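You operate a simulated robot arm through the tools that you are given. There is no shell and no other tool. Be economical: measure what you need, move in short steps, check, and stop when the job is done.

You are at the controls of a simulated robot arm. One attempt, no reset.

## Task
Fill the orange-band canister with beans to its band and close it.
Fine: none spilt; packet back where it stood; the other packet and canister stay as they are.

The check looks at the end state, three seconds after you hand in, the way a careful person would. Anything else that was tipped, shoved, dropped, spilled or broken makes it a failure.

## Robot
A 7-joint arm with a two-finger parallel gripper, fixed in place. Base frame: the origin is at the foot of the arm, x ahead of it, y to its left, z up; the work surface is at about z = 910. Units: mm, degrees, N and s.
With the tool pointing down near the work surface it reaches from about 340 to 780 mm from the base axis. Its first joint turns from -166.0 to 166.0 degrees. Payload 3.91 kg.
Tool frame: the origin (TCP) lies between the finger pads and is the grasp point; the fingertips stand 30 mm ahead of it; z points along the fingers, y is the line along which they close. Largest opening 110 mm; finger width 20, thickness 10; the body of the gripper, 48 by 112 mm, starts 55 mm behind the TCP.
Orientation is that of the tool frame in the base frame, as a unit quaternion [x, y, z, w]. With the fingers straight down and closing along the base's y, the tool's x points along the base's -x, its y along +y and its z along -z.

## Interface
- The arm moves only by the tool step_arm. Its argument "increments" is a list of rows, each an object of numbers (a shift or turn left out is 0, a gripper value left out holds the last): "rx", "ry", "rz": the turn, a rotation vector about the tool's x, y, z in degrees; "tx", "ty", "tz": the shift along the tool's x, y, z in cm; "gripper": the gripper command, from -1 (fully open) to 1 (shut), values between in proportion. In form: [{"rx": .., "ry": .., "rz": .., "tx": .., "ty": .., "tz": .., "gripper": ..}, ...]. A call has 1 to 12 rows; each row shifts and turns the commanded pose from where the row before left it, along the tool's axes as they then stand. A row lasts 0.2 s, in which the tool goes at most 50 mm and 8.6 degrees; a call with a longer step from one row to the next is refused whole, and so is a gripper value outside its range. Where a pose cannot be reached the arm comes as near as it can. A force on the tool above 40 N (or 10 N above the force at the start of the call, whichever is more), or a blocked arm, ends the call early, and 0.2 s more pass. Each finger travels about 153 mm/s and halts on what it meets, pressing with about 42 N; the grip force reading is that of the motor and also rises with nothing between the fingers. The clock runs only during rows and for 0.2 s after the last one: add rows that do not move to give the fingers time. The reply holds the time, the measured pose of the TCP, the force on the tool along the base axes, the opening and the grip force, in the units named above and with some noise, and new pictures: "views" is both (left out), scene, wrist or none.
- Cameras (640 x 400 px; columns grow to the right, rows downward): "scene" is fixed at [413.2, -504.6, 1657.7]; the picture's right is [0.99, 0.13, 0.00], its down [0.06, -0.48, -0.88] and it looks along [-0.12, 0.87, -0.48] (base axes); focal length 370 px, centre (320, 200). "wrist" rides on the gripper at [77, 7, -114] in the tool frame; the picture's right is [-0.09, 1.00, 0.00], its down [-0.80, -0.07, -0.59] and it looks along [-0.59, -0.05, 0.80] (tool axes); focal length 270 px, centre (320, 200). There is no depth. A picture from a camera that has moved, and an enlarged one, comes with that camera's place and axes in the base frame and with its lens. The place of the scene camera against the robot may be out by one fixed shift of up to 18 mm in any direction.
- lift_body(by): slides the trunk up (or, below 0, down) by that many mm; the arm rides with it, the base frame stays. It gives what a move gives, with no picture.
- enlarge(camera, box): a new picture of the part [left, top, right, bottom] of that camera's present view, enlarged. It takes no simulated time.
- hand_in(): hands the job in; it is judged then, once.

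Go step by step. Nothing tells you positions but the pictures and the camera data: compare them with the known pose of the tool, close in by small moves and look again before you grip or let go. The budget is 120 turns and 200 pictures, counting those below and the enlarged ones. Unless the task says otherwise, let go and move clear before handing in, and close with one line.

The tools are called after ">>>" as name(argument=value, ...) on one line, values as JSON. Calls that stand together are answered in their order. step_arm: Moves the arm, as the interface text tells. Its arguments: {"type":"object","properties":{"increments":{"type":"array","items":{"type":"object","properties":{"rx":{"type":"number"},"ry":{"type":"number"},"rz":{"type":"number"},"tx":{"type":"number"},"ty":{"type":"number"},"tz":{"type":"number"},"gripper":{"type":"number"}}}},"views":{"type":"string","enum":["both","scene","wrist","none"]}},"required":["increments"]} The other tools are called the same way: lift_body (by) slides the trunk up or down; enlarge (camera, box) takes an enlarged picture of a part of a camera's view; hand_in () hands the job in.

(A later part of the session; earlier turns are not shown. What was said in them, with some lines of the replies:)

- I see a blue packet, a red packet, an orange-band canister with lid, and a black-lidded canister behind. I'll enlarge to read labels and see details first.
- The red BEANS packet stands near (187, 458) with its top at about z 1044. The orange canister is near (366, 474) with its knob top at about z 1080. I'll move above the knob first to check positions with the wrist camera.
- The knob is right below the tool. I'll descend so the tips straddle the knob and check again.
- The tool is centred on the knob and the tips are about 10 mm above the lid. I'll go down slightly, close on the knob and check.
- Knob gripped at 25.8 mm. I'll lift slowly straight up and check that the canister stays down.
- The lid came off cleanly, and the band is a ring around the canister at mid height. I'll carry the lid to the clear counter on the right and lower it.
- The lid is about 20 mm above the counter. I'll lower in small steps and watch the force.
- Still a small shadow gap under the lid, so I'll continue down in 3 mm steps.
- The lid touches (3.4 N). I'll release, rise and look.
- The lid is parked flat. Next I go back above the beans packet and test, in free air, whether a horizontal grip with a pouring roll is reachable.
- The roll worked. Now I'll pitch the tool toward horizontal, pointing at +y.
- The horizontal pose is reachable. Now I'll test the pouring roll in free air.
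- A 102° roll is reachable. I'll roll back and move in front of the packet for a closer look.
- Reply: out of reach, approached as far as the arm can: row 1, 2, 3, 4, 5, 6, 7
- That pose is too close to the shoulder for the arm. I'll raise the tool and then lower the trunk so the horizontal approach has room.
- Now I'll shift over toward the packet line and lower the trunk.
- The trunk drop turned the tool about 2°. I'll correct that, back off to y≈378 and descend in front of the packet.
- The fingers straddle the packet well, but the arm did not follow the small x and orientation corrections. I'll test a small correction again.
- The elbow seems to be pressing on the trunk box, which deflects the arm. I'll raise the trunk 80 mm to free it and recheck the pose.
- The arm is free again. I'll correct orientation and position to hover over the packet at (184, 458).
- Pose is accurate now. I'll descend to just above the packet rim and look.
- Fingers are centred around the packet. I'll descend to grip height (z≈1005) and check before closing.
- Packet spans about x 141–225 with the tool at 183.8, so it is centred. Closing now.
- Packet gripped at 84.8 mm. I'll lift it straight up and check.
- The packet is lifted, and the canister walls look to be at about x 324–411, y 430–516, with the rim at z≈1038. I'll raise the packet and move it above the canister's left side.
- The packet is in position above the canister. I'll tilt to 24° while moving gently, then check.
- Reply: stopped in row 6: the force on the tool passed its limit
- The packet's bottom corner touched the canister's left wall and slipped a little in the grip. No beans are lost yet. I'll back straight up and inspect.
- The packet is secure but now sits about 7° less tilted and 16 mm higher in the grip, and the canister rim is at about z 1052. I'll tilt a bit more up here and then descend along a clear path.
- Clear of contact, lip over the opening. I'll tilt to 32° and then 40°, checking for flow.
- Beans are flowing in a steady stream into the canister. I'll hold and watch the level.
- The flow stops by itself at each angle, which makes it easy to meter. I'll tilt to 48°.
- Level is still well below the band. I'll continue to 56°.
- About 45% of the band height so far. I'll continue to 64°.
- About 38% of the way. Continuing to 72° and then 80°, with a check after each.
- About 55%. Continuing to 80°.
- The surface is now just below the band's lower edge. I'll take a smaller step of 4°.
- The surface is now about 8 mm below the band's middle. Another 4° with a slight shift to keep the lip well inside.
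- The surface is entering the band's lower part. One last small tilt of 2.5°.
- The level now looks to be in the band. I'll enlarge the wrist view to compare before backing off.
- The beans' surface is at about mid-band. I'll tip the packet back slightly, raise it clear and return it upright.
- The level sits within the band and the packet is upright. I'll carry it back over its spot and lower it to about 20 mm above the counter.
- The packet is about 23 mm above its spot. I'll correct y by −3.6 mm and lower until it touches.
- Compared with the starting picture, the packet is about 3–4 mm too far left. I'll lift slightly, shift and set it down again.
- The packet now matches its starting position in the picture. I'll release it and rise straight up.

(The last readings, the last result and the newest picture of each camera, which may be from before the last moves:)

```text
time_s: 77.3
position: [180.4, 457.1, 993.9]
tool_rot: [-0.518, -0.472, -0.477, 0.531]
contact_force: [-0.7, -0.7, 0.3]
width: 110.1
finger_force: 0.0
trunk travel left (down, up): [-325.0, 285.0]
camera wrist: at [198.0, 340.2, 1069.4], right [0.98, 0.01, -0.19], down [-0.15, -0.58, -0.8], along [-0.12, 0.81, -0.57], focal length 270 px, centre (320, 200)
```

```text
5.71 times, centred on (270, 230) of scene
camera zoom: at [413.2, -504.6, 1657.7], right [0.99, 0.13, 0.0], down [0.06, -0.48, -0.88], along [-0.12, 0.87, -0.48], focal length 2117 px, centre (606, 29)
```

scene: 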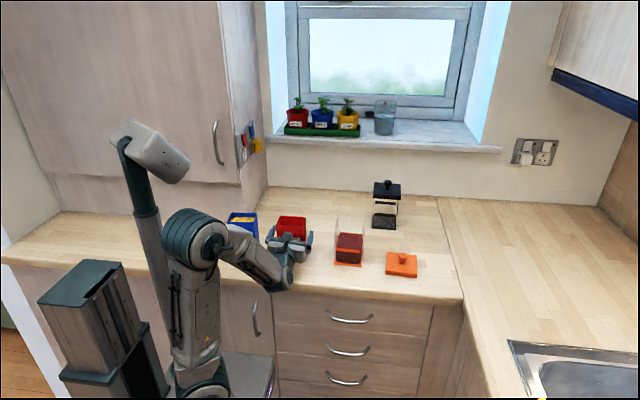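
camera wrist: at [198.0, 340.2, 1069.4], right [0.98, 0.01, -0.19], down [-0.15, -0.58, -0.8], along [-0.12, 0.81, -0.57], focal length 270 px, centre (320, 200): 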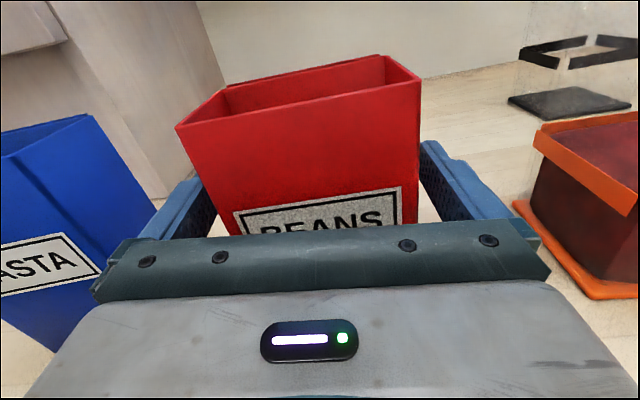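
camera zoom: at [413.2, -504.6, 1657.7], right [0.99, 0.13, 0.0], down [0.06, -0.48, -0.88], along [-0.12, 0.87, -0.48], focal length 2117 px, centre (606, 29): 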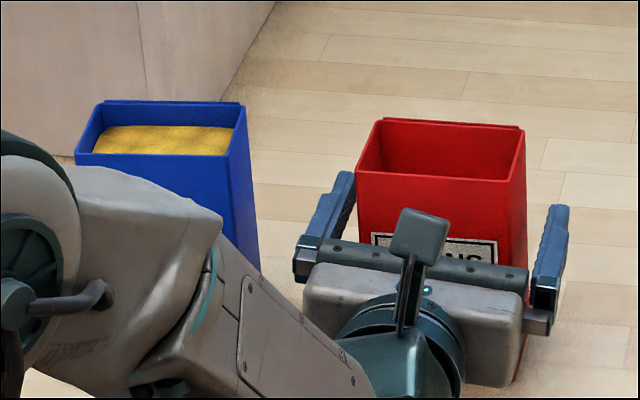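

Released cleanly. Rising straight up clear of the packet, then raising the trunk.

>>> step_arm(increments=[{"tx": 1.5, "ty": -0.14}, {"tx": 2, "ty": -0.18}, {"tx": 3, "ty": -0.28}, {"tx": 3, "ty": -0.28}, {"tx": 3, "ty": -0.28}, {"tx": 3, "ty": -0.28}, {}], views="scene")

>>> lift_body(by=150)

>>> step_arm(increments=[{"rz": -5.3}, {"tz": 2, "ty": 1}, {}])

```text
time_s: 78.9
position: [182.2, 453.6, 1150.9]
tool_rot: [-0.518, -0.471, -0.476, 0.532]
contact_force: [0.2, 0.2, 0.1]
width: 109.7
finger_force: 0.1
trunk travel left (down, up): [-325.0, 285.0]
```

scene: 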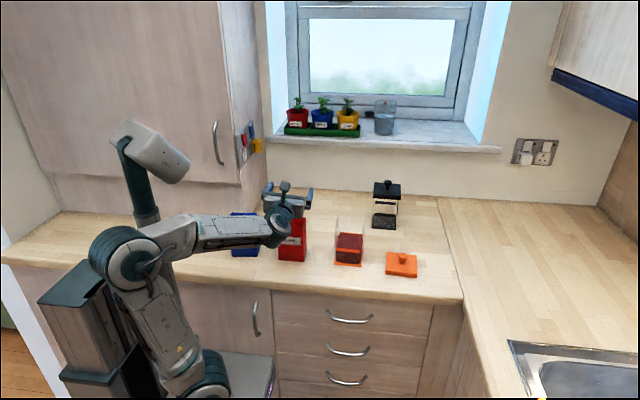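

```text
time_s: 80.6
position: [183.3, 453.9, 1300.1]
tool_rot: [-0.519, -0.471, -0.479, 0.529]
contact_force: [1.0, 0.3, 0.7]
width: 110.0
finger_force: 0.0
trunk travel left (down, up): [-475.0, 135.0]
```

```text
time_s: 81.4
position: [192.8, 474.5, 1301.2]
tool_rot: [-0.495, -0.494, -0.502, 0.509]
contact_force: [0.7, -0.1, -0.3]
width: 109.8
finger_force: 0.0
trunk travel left (down, up): [-475.0, 135.0]
camera wrist: at [202.0, 358.4, 1376.5], right [1.0, 0.01, -0.1], down [-0.07, -0.58, -0.81], along [-0.06, 0.81, -0.58], focal length 270 px, centre (320, 200)
```

scene: 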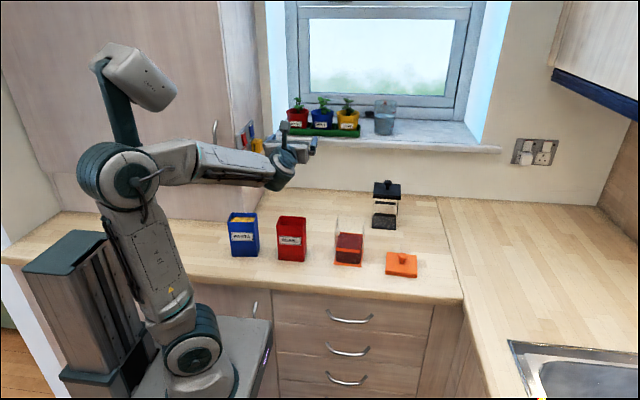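
wrist: 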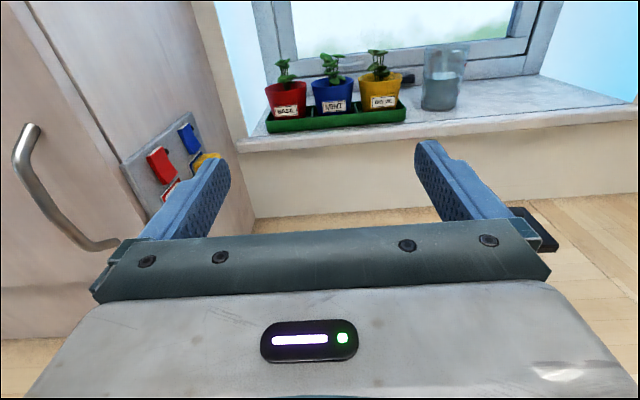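

Everything stands as before. Now I'll pitch the tool back to pointing down and roll it back.

>>> step_arm(increments=[{"ry": -8.2}, {"ry": -8.2}, {"ry": -8.2}, {"ry": -8.2}, {"ry": -8.2}, {"ry": -8.2}, {"ry": -8.2}, {"ry": -8.2}, {"ry": -8.2}, {"ry": -8.2}, {"ry": -8.0}, {}], views="none")

>>> step_arm(increments=[{"rz": -8.2}, {"rz": -8.2}, {"rz": -8.2}, {"rz": -8.2}, {"rz": -8.2}, {"rz": -8.2}, {"rz": -8.2}, {"rz": -8.2}, {"rz": -8.2}, {"rz": -8.2}, {"rz": -8.0}, {}], views="none")

>>> lift_body(by=100)

```text
time_s: 84.0
position: [192.3, 474.9, 1300.5]
tool_rot: [0.705, 0.709, 0.003, -0.009]
contact_force: [-0.7, 0.7, 0.7]
width: 109.9
finger_force: 0.0
trunk travel left (down, up): [-475.0, 135.0]
```

```text
time_s: 86.6
position: [192.0, 475.1, 1299.9]
tool_rot: [-0.003, 1.0, 0.01, -0.004]
contact_force: [0.1, -0.3, -0.7]
width: 110.1
finger_force: 0.1
trunk travel left (down, up): [-475.0, 135.0]
```

```text
time_s: 88.0
position: [192.7, 475.1, 1400.2]
tool_rot: [-0.003, 1.0, 0.01, -0.004]
contact_force: [-0.3, -0.4, -1.2]
width: 109.9
finger_force: 0.1
trunk travel left (down, up): [-575.0, 35.0]
```

Trunk is back at the starting height. I'll trim the orientation and move above the parked lid.

>>> step_arm(increments=[{"rx": 1.15, "ry": -0.46, "rz": 0.34}, {"tx": -3.75, "ty": -0.29, "tz": 1}, {"tx": -3.75, "ty": -0.29, "tz": 1}, {"tx": -3.75, "ty": -0.29, "tz": 1}, {"tx": -3.75, "ty": -0.29, "tz": 1}, {"tx": -3.75, "ty": -0.29, "tz": 1}, {"tx": -3.75, "ty": -0.29, "tz": 1}, {"tx": -3.75, "ty": -0.29, "tz": 1}, {"tx": -3.75, "ty": -0.29, "tz": 1}, {"tx": -3.75, "ty": -0.29, "tz": 1}, {}], views="none")

>>> step_arm(increments=[{"tz": 4}, {"tz": 4}, {"tz": 4}, {"tz": 2.5}, {}])

```text
time_s: 90.3
position: [484.8, 446.6, 1321.6]
tool_rot: [-0.001, 1.0, -0.001, 0.0]
contact_force: [0.6, 0.7, 0.0]
width: 109.9
finger_force: 0.1
out of reach, approached as far as the arm can: row 9, 10
trunk travel left (down, up): [-575.0, 35.0]
```

```text
time_s: 91.5
position: [485.2, 447.3, 1174.9]
tool_rot: [0.0, 1.0, -0.001, 0.0]
contact_force: [-0.2, 0.1, -0.8]
width: 110.1
finger_force: 0.0
trunk travel left (down, up): [-575.0, 35.0]
camera wrist: at [408.7, 454.1, 1291.5], right [0.09, 1.0, 0.0], down [0.8, -0.07, 0.6], along [0.59, -0.05, -0.8], focal length 270 px, centre (320, 200)
```

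scene: 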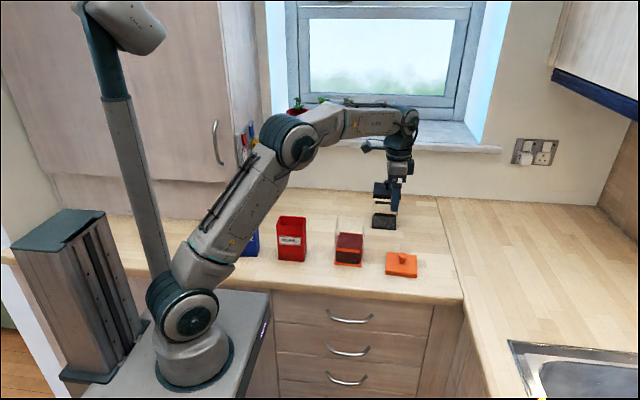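
wrist: 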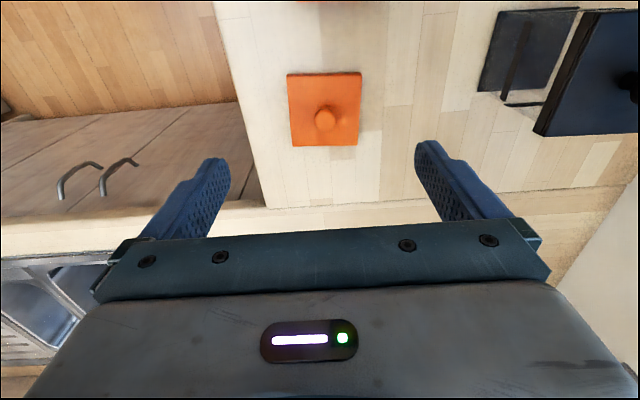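

Shifting to the exact release position over the knob and descending.

>>> step_arm(increments=[{"tx": -4.48, "ty": 0.17}, {"tz": 4}, {"tz": 4}, {"tz": 4}, {"tz": 3}, {}])

```text
time_s: 93.0
position: [529.7, 447.8, 1025.2]
tool_rot: [0.0, 1.0, -0.001, 0.0]
contact_force: [0.5, -0.2, -1.2]
width: 109.7
finger_force: 0.0
trunk travel left (down, up): [-575.0, 35.0]
camera wrist: at [454.3, 454.7, 1140.3], right [0.09, 1.0, 0.0], down [0.8, -0.07, 0.59], along [0.59, -0.05, -0.8], focal length 270 px, centre (320, 200)
```

scene: 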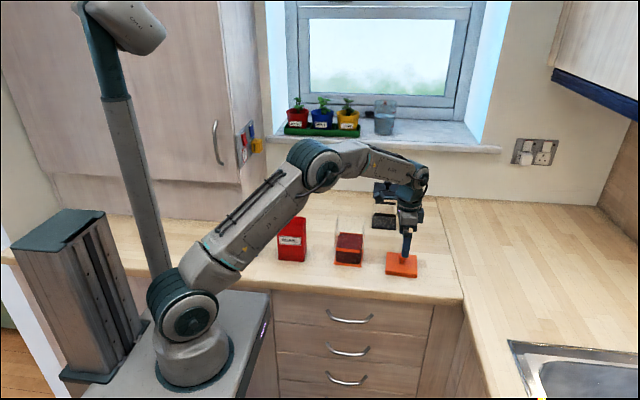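
wrist: 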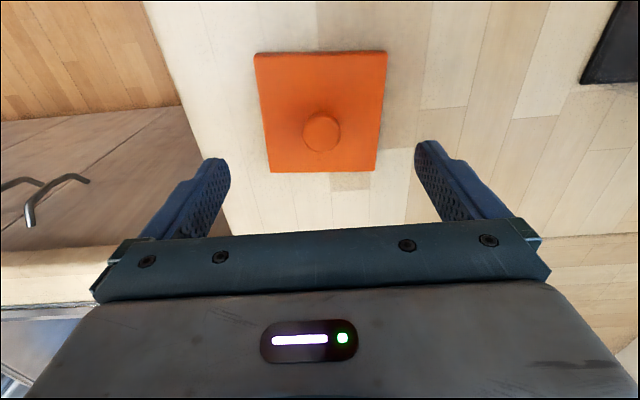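

Aligned with the knob. Descend to release height, grip, and lift.

>>> step_arm(increments=[{"tz": 3, "ty": 0.1}, {"tz": 2}, {"tz": 1.1}, {}, {"gripper": 1}, {"gripper": 1}, {"gripper": 1}, {"gripper": 1}], views="none")

>>> step_arm(increments=[{"tz": -1}, {"tz": -3}, {"tz": -4}, {"tz": -4}, {"tz": -4}, {"tz": -4}, {}])

```text
time_s: 94.8
position: [530.0, 449.0, 964.4]
tool_rot: [0.0, 1.0, -0.002, 0.0]
contact_force: [-0.2, 0.7, -0.1]
width: 26.0
finger_force: 42.0
trunk travel left (down, up): [-575.0, 35.0]
```

```text
time_s: 96.3
position: [531.0, 449.8, 1167.1]
tool_rot: [0.0, 1.0, -0.002, 0.001]
contact_force: [-0.3, -1.0, -0.2]
width: 25.8
finger_force: 42.4
trunk travel left (down, up): [-575.0, 35.0]
camera wrist: at [454.9, 456.7, 1281.7], right [0.09, 1.0, 0.0], down [0.8, -0.07, 0.59], along [0.59, -0.05, -0.8], focal length 270 px, centre (320, 200)
```

scene: 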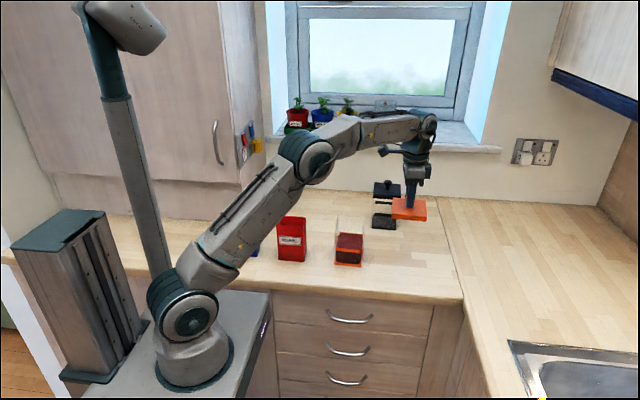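
wrist: 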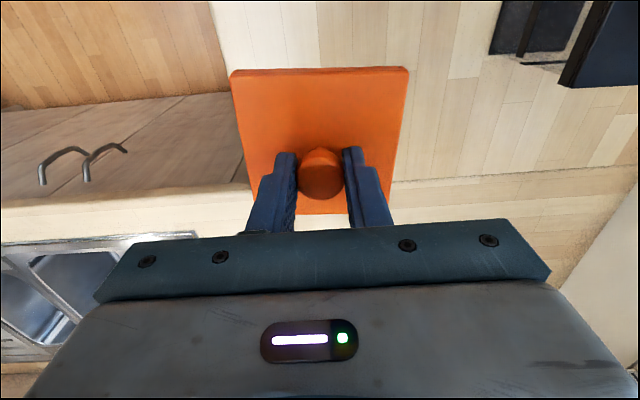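

Lid in grip. I'll carry it back above the canister, hover, and check alignment including any small canister shift.

>>> step_arm(increments=[{"tx": 4.1, "ty": 0.6}, {"tx": 4.1, "ty": 0.6}, {"tx": 4.1, "ty": 0.6}, {"tx": 4.2, "ty": 0.6}, {}, {}])

>>> enlarge(camera="scene", box=[320, 170, 420, 275])

>>> enlarge(camera="wrist", box=[200, 0, 440, 150])

```text
time_s: 97.8
position: [363.6, 474.4, 1164.6]
tool_rot: [-0.001, 1.0, -0.001, 0.0]
contact_force: [0.5, 0.0, -0.3]
width: 25.9
finger_force: 42.3
trunk travel left (down, up): [-575.0, 35.0]
camera wrist: at [287.7, 480.9, 1280.5], right [0.09, 1.0, 0.0], down [0.8, -0.07, 0.59], along [0.59, -0.05, -0.8], focal length 270 px, centre (320, 200)
```

scene: 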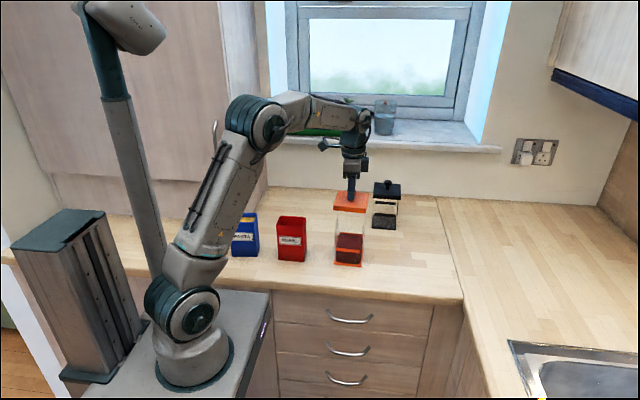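
wrist: 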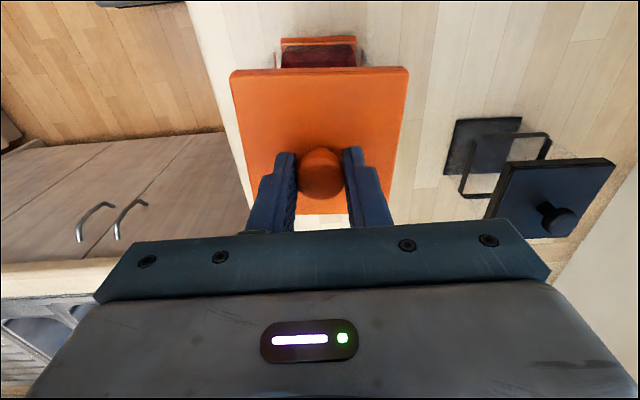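

```text
3.81 times, centred on (370, 222) of scene
camera zoom: at [413.2, -504.6, 1657.7], right [0.99, 0.13, 0.0], down [0.06, -0.48, -0.88], along [-0.12, 0.87, -0.48], focal length 1412 px, centre (130, 114)
```

zoom: 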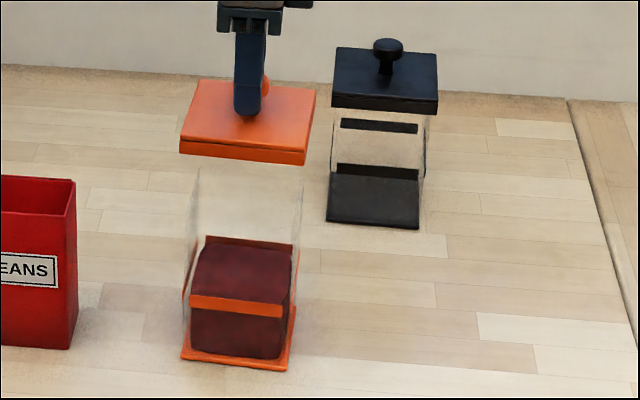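

```text
2.67 times, centred on (320, 75) of wrist
camera zoom: at [287.7, 480.9, 1280.5], right [0.09, 1.0, 0.0], down [0.8, -0.07, 0.59], along [0.59, -0.05, -0.8], focal length 721 px, centre (320, 533)
```

zoom: 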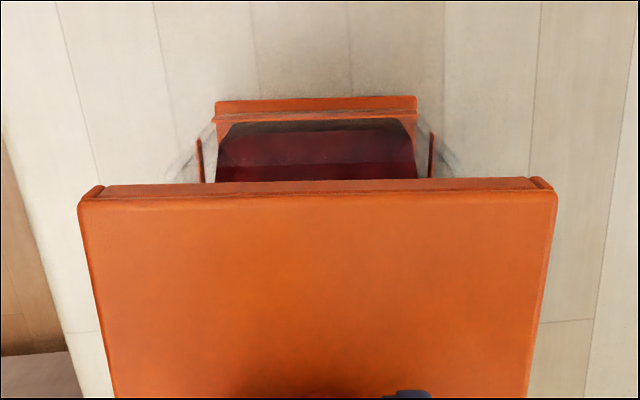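

The canister sits about 2 mm further in +x than at first, so I'll offset the lid by that. Then I'll descend to just above the rim.

>>> step_arm(increments=[{"tx": -0.22, "ty": -0.1}, {"tz": 2}, {"tz": 2}, {"tz": 1}, {}, {}])

>>> enlarge(camera="scene", box=[325, 185, 385, 245])

>>> enlarge(camera="wrist", box=[200, 0, 440, 150])

```text
time_s: 99.2
position: [367.2, 472.1, 1114.4]
tool_rot: [0.0, 1.0, -0.001, 0.0]
contact_force: [0.1, -0.2, -0.3]
width: 26.0
finger_force: 41.7
trunk travel left (down, up): [-575.0, 35.0]
camera wrist: at [291.3, 479.6, 1229.7], right [0.09, 1.0, 0.0], down [0.8, -0.07, 0.59], along [0.59, -0.05, -0.8], focal length 270 px, centre (320, 200)
```

scene: 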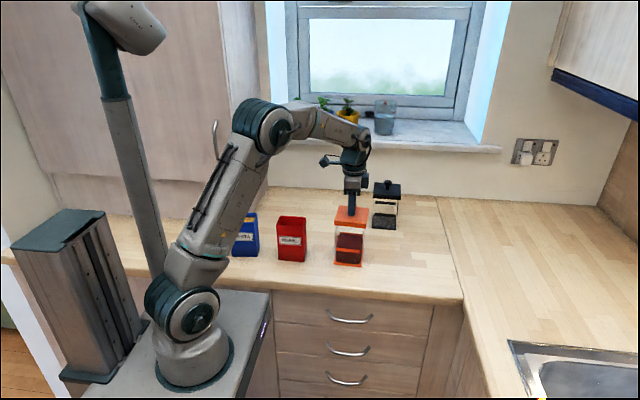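
wrist: 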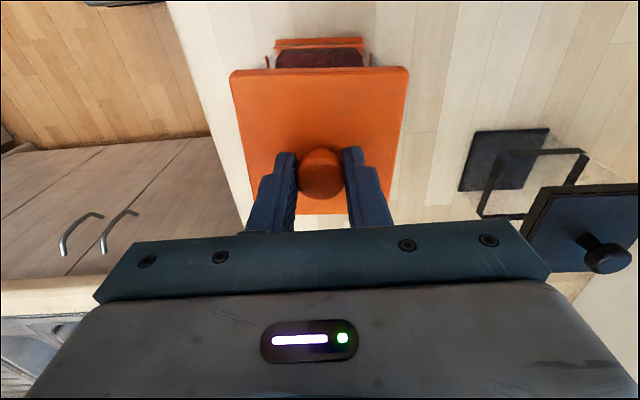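

```text
6.67 times, centred on (355, 215) of scene
camera zoom: at [413.2, -504.6, 1657.7], right [0.99, 0.13, 0.0], down [0.06, -0.48, -0.88], along [-0.12, 0.87, -0.48], focal length 2470 px, centre (87, 100)
```

zoom: 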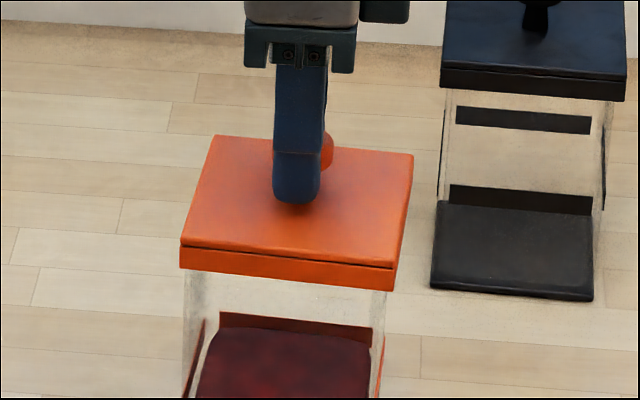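

```text
2.67 times, centred on (320, 75) of wrist
camera zoom: at [291.3, 479.6, 1229.7], right [0.09, 1.0, 0.0], down [0.8, -0.07, 0.59], along [0.59, -0.05, -0.8], focal length 721 px, centre (320, 533)
```

zoom: 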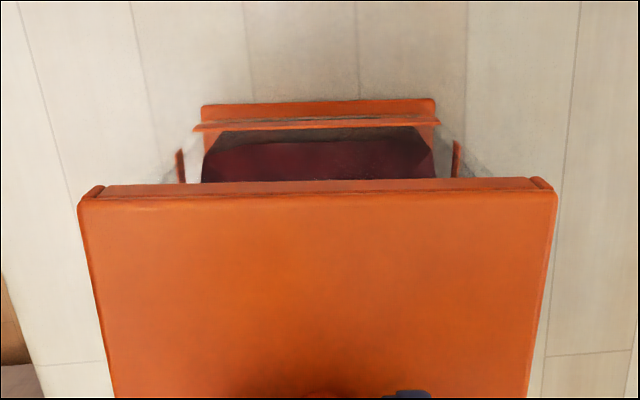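

The lid is about 1 mm too far in +x and 1 mm short in y. I'll trim and lower slowly.

>>> step_arm(increments=[{"tx": 0.1, "ty": 0.1}, {"tz": 0.5}, {"tz": 0.4}, {}], views="none")

>>> step_arm(increments=[{"tz": 0.3}, {}], views="none")

>>> step_arm(increments=[{"tz": 0.3}, {}], views="none")

>>> enlarge(camera="scene", box=[325, 185, 385, 245])

```text
time_s: 100.2
position: [366.1, 474.6, 1104.8]
tool_rot: [-0.001, 1.0, -0.001, -0.001]
contact_force: [-0.3, 0.0, -0.6]
width: 25.8
finger_force: 42.1
trunk travel left (down, up): [-575.0, 35.0]
```

```text
time_s: 100.8
position: [364.9, 475.5, 1103.7]
tool_rot: [0.0, 1.0, 0.001, 0.0]
contact_force: [0.7, 1.9, 12.9]
width: 25.5
finger_force: 41.8
trunk travel left (down, up): [-575.0, 35.0]
```

```text
time_s: 101.3
position: [366.6, 475.9, 1104.0]
tool_rot: [0.0, 1.0, 0.003, 0.004]
contact_force: [3.7, 6.6, 34.2]
width: 26.2
finger_force: 41.9
trunk travel left (down, up): [-575.0, 35.0]
```

```text
6.67 times, centred on (355, 215) of scene
camera zoom: at [413.2, -504.6, 1657.7], right [0.99, 0.13, 0.0], down [0.06, -0.48, -0.88], along [-0.12, 0.87, -0.48], focal length 2470 px, centre (87, 100)
```

zoom: 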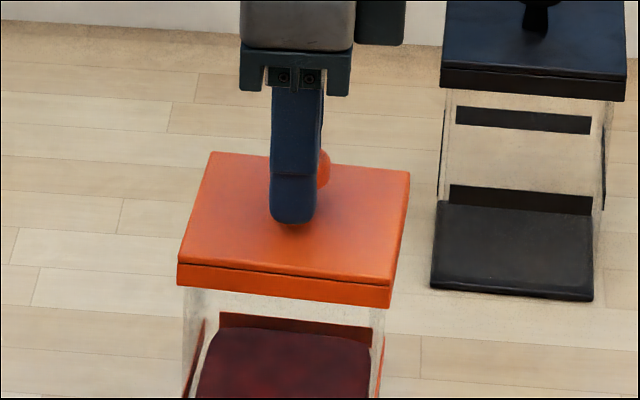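

The lid's skirt is resting on the rim rather than slipping over, probably 2 mm off in y. I'll raise it slightly and measure the canister precisely against the earlier picture.

>>> step_arm(increments=[{"tz": -1}, {"tz": -1}, {}], views="none")

>>> enlarge(camera="scene", box=[320, 190, 440, 280])

>>> step_arm(increments=[{}], views="none")

>>> step_arm(increments=[{}], views="none")

```text
time_s: 102.2
position: [365.8, 474.0, 1118.7]
tool_rot: [0.0, 1.0, -0.001, 0.0]
contact_force: [0.1, -0.7, -0.1]
width: 25.7
finger_force: 42.1
trunk travel left (down, up): [-575.0, 35.0]
```

```text
4.44 times, centred on (380, 235) of scene
camera zoom: at [413.2, -504.6, 1657.7], right [0.99, 0.13, 0.0], down [0.06, -0.48, -0.88], along [-0.12, 0.87, -0.48], focal length 1647 px, centre (53, 44)
```

zoom: 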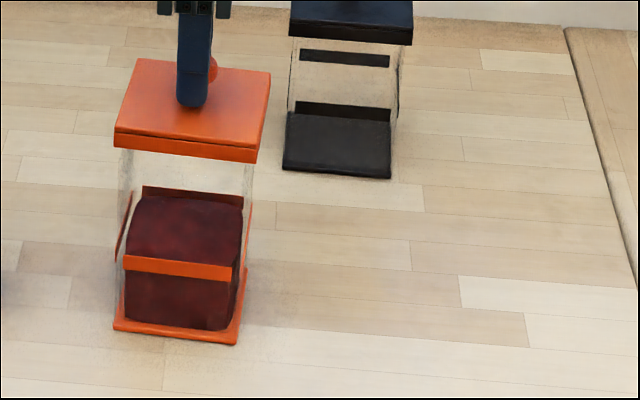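

```text
time_s: 102.5
position: [365.4, 474.9, 1119.6]
tool_rot: [0.0, 1.0, -0.001, 0.0]
contact_force: [0.0, -0.1, -1.0]
width: 26.0
finger_force: 42.1
trunk travel left (down, up): [-575.0, 35.0]
```

```text
time_s: 103.0
position: [366.7, 473.2, 1119.6]
tool_rot: [0.0, 1.0, -0.001, -0.001]
contact_force: [0.7, 0.5, -0.1]
width: 25.9
finger_force: 42.2
trunk travel left (down, up): [-575.0, 35.0]
```

Canister shift is about +1.7 mm in x with a yaw of about 0.7°, so the lid should go to about (364.5, 473.1). I'll trim and lower again.

>>> step_arm(increments=[{"tx": 0.15, "ty": -0.09, "rz": -0.7}, {"tz": 0.6}, {"tz": 0.6}, {}], views="none")

>>> step_arm(increments=[{}], views="none")

>>> step_arm(increments=[{"tz": 0.3}, {}], views="none")

>>> step_arm(increments=[{"tz": 0.2}, {}], views="none")

```text
time_s: 104.0
position: [364.2, 473.6, 1108.1]
tool_rot: [-0.006, 1.0, -0.001, 0.0]
contact_force: [-0.2, 0.1, -0.2]
width: 25.8
finger_force: 41.7
trunk travel left (down, up): [-575.0, 35.0]
```

```text
time_s: 104.3
position: [364.1, 473.9, 1108.0]
tool_rot: [-0.006, 1.0, 0.0, 0.0]
contact_force: [0.7, -0.5, -0.4]
width: 25.9
finger_force: 42.0
trunk travel left (down, up): [-575.0, 35.0]
```

```text
time_s: 105.0
position: [363.7, 472.7, 1105.8]
tool_rot: [-0.007, 1.0, -0.001, 0.0]
contact_force: [-0.3, 0.9, 0.3]
width: 26.2
finger_force: 41.9
trunk travel left (down, up): [-575.0, 35.0]
```

```text
time_s: 105.5
position: [365.4, 473.9, 1103.1]
tool_rot: [-0.006, 1.0, -0.001, 0.0]
contact_force: [-0.4, 0.3, 0.0]
width: 25.4
finger_force: 42.1
trunk travel left (down, up): [-575.0, 35.0]
```

No contact yet at the height where it caught before. Continuing in 2 mm steps.

>>> step_arm(increments=[{"tz": 0.2}, {}], views="none")

>>> step_arm(increments=[{"tz": 0.2}, {}], views="none")

```text
time_s: 106.2
position: [365.3, 472.5, 1101.1]
tool_rot: [-0.007, 1.0, -0.001, 0.0]
contact_force: [0.4, 0.0, -0.6]
width: 25.9
finger_force: 41.9
trunk travel left (down, up): [-575.0, 35.0]
```

```text
time_s: 106.8
position: [364.7, 473.6, 1099.3]
tool_rot: [-0.006, 1.0, -0.001, 0.0]
contact_force: [0.4, -0.2, -0.4]
width: 26.1
finger_force: 42.4
trunk travel left (down, up): [-575.0, 35.0]
```

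The lid is sliding over the rim freely. I'll keep lowering until it seats at about 1092.

>>> step_arm(increments=[{"tz": 0.25}, {}], views="none")

>>> step_arm(increments=[{"tz": 0.25}, {}], views="none")

>>> step_arm(increments=[{"tz": 0.2}, {}], views="none")

>>> enlarge(camera="scene", box=[325, 185, 385, 245])

```text
time_s: 107.3
position: [364.9, 472.2, 1096.6]
tool_rot: [-0.006, 1.0, -0.001, 0.0]
contact_force: [0.0, 0.4, -0.3]
width: 26.0
finger_force: 42.0
trunk travel left (down, up): [-575.0, 35.0]
```

```text
time_s: 108.0
position: [364.5, 473.2, 1093.9]
tool_rot: [-0.005, 1.0, 0.0, 0.0]
contact_force: [0.3, 0.0, -0.1]
width: 25.6
finger_force: 42.0
trunk travel left (down, up): [-575.0, 35.0]
```

```text
time_s: 108.5
position: [364.8, 473.2, 1092.7]
tool_rot: [-0.007, 1.0, -0.001, 0.0]
contact_force: [0.5, -0.9, 0.2]
width: 25.8
finger_force: 42.1
trunk travel left (down, up): [-575.0, 35.0]
```

```text
6.67 times, centred on (355, 215) of scene
camera zoom: at [413.2, -504.6, 1657.7], right [0.99, 0.13, 0.0], down [0.06, -0.48, -0.88], along [-0.12, 0.87, -0.48], focal length 2470 px, centre (87, 100)
```

zoom: 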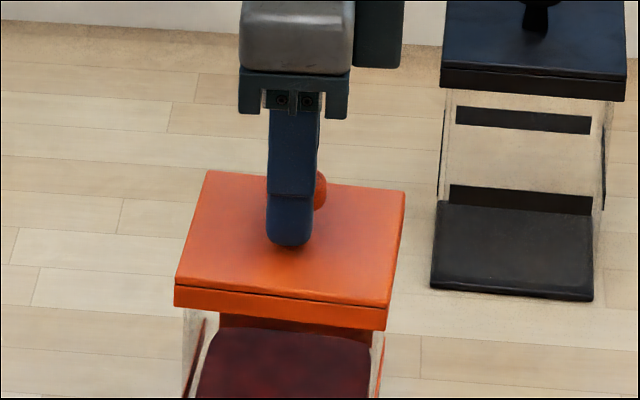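

Nearly seated. I'll take two more small steps to feel the contact.

>>> step_arm(increments=[{"tz": 0.15}, {}], views="none")

>>> step_arm(increments=[{"tz": 0.15}, {}], views="none")

```text
time_s: 109.2
position: [363.2, 472.4, 1091.4]
tool_rot: [-0.006, 1.0, 0.0, 0.001]
contact_force: [0.1, -1.0, 7.4]
width: 25.9
finger_force: 41.6
trunk travel left (down, up): [-575.0, 35.0]
```

```text
time_s: 109.8
position: [363.2, 473.6, 1091.0]
tool_rot: [-0.006, 1.0, 0.002, 0.002]
contact_force: [-0.9, 1.9, 20.9]
width: 26.0
finger_force: 41.8
trunk travel left (down, up): [-575.0, 35.0]
```

The lid is seated at z≈1091, as expected. I'll release and rise clear.

>>> step_arm(increments=[{"tz": -0.15}, {"gripper": -1}, {"gripper": -1}, {"gripper": -1}, {"tz": -3}, {"tz": -4}, {"tz": -4}, {"tz": -4}, {"tz": -4}, {}])

>>> enlarge(camera="scene", box=[220, 170, 420, 295])

>>> enlarge(camera="scene", box=[320, 170, 420, 275])

```text
time_s: 112.0
position: [363.1, 474.8, 1279.1]
tool_rot: [-0.006, 1.0, -0.001, 0.0]
contact_force: [-0.6, 0.7, 0.7]
width: 110.1
finger_force: 0.1
trunk travel left (down, up): [-575.0, 35.0]
camera wrist: at [287.8, 479.7, 1395.1], right [0.08, 1.0, 0.0], down [0.8, -0.06, 0.59], along [0.59, -0.05, -0.8], focal length 270 px, centre (320, 200)
```

scene: 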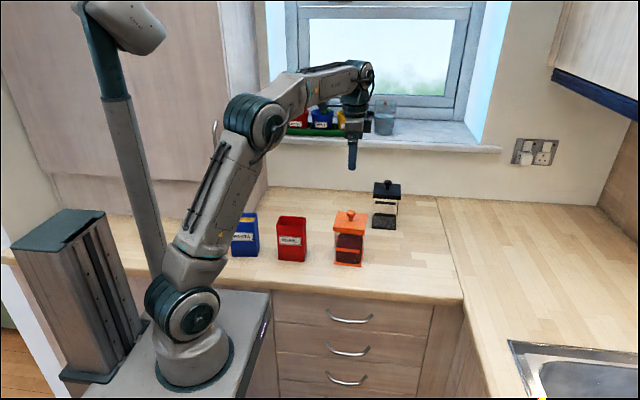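
wrist: 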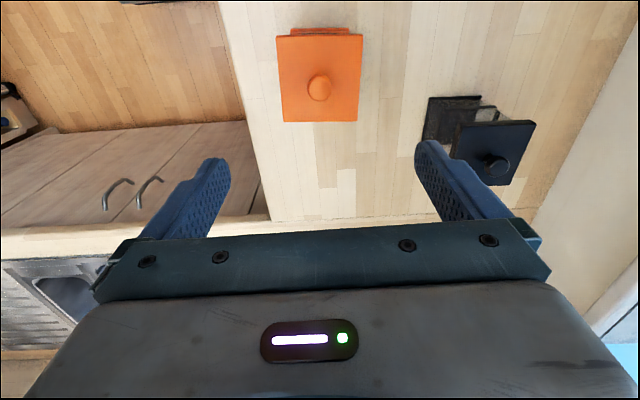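

```text
3.20 times, centred on (320, 232) of scene
camera zoom: at [413.2, -504.6, 1657.7], right [0.99, 0.13, 0.0], down [0.06, -0.48, -0.88], along [-0.12, 0.87, -0.48], focal length 1186 px, centre (320, 96)
```

zoom: 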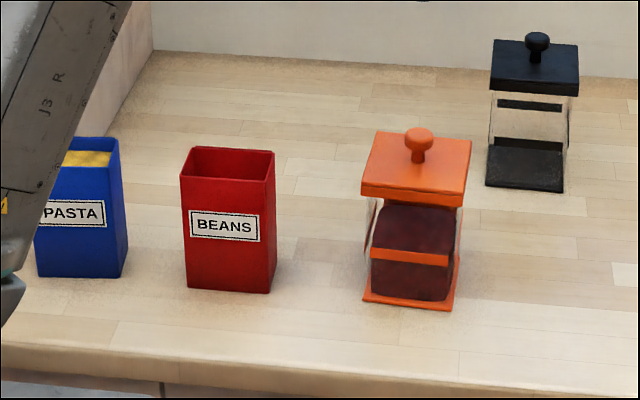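

```text
3.81 times, centred on (370, 222) of scene
camera zoom: at [413.2, -504.6, 1657.7], right [0.99, 0.13, 0.0], down [0.06, -0.48, -0.88], along [-0.12, 0.87, -0.48], focal length 1412 px, centre (130, 114)
```

zoom: 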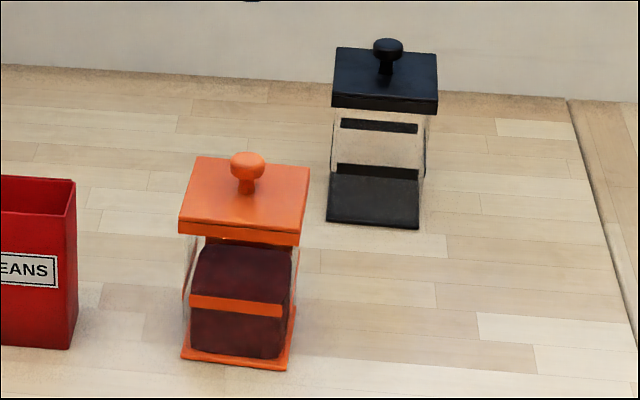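

The lid is seated flat, the beans reach the band, and no spill shows in the pictures. The packet stands where it was, and the pasta packet and black canister are untouched. I'm handing in.

>>> hand_in()

```text
The job is handed in.
```

I filled the orange-band canister with beans to about the middle of its band, closed the lid, and put the beans packet back where it stood. I saw no spill in the pictures. While positioning to pour, the packet touched the canister's rim and shifted the canister about 2 mm.
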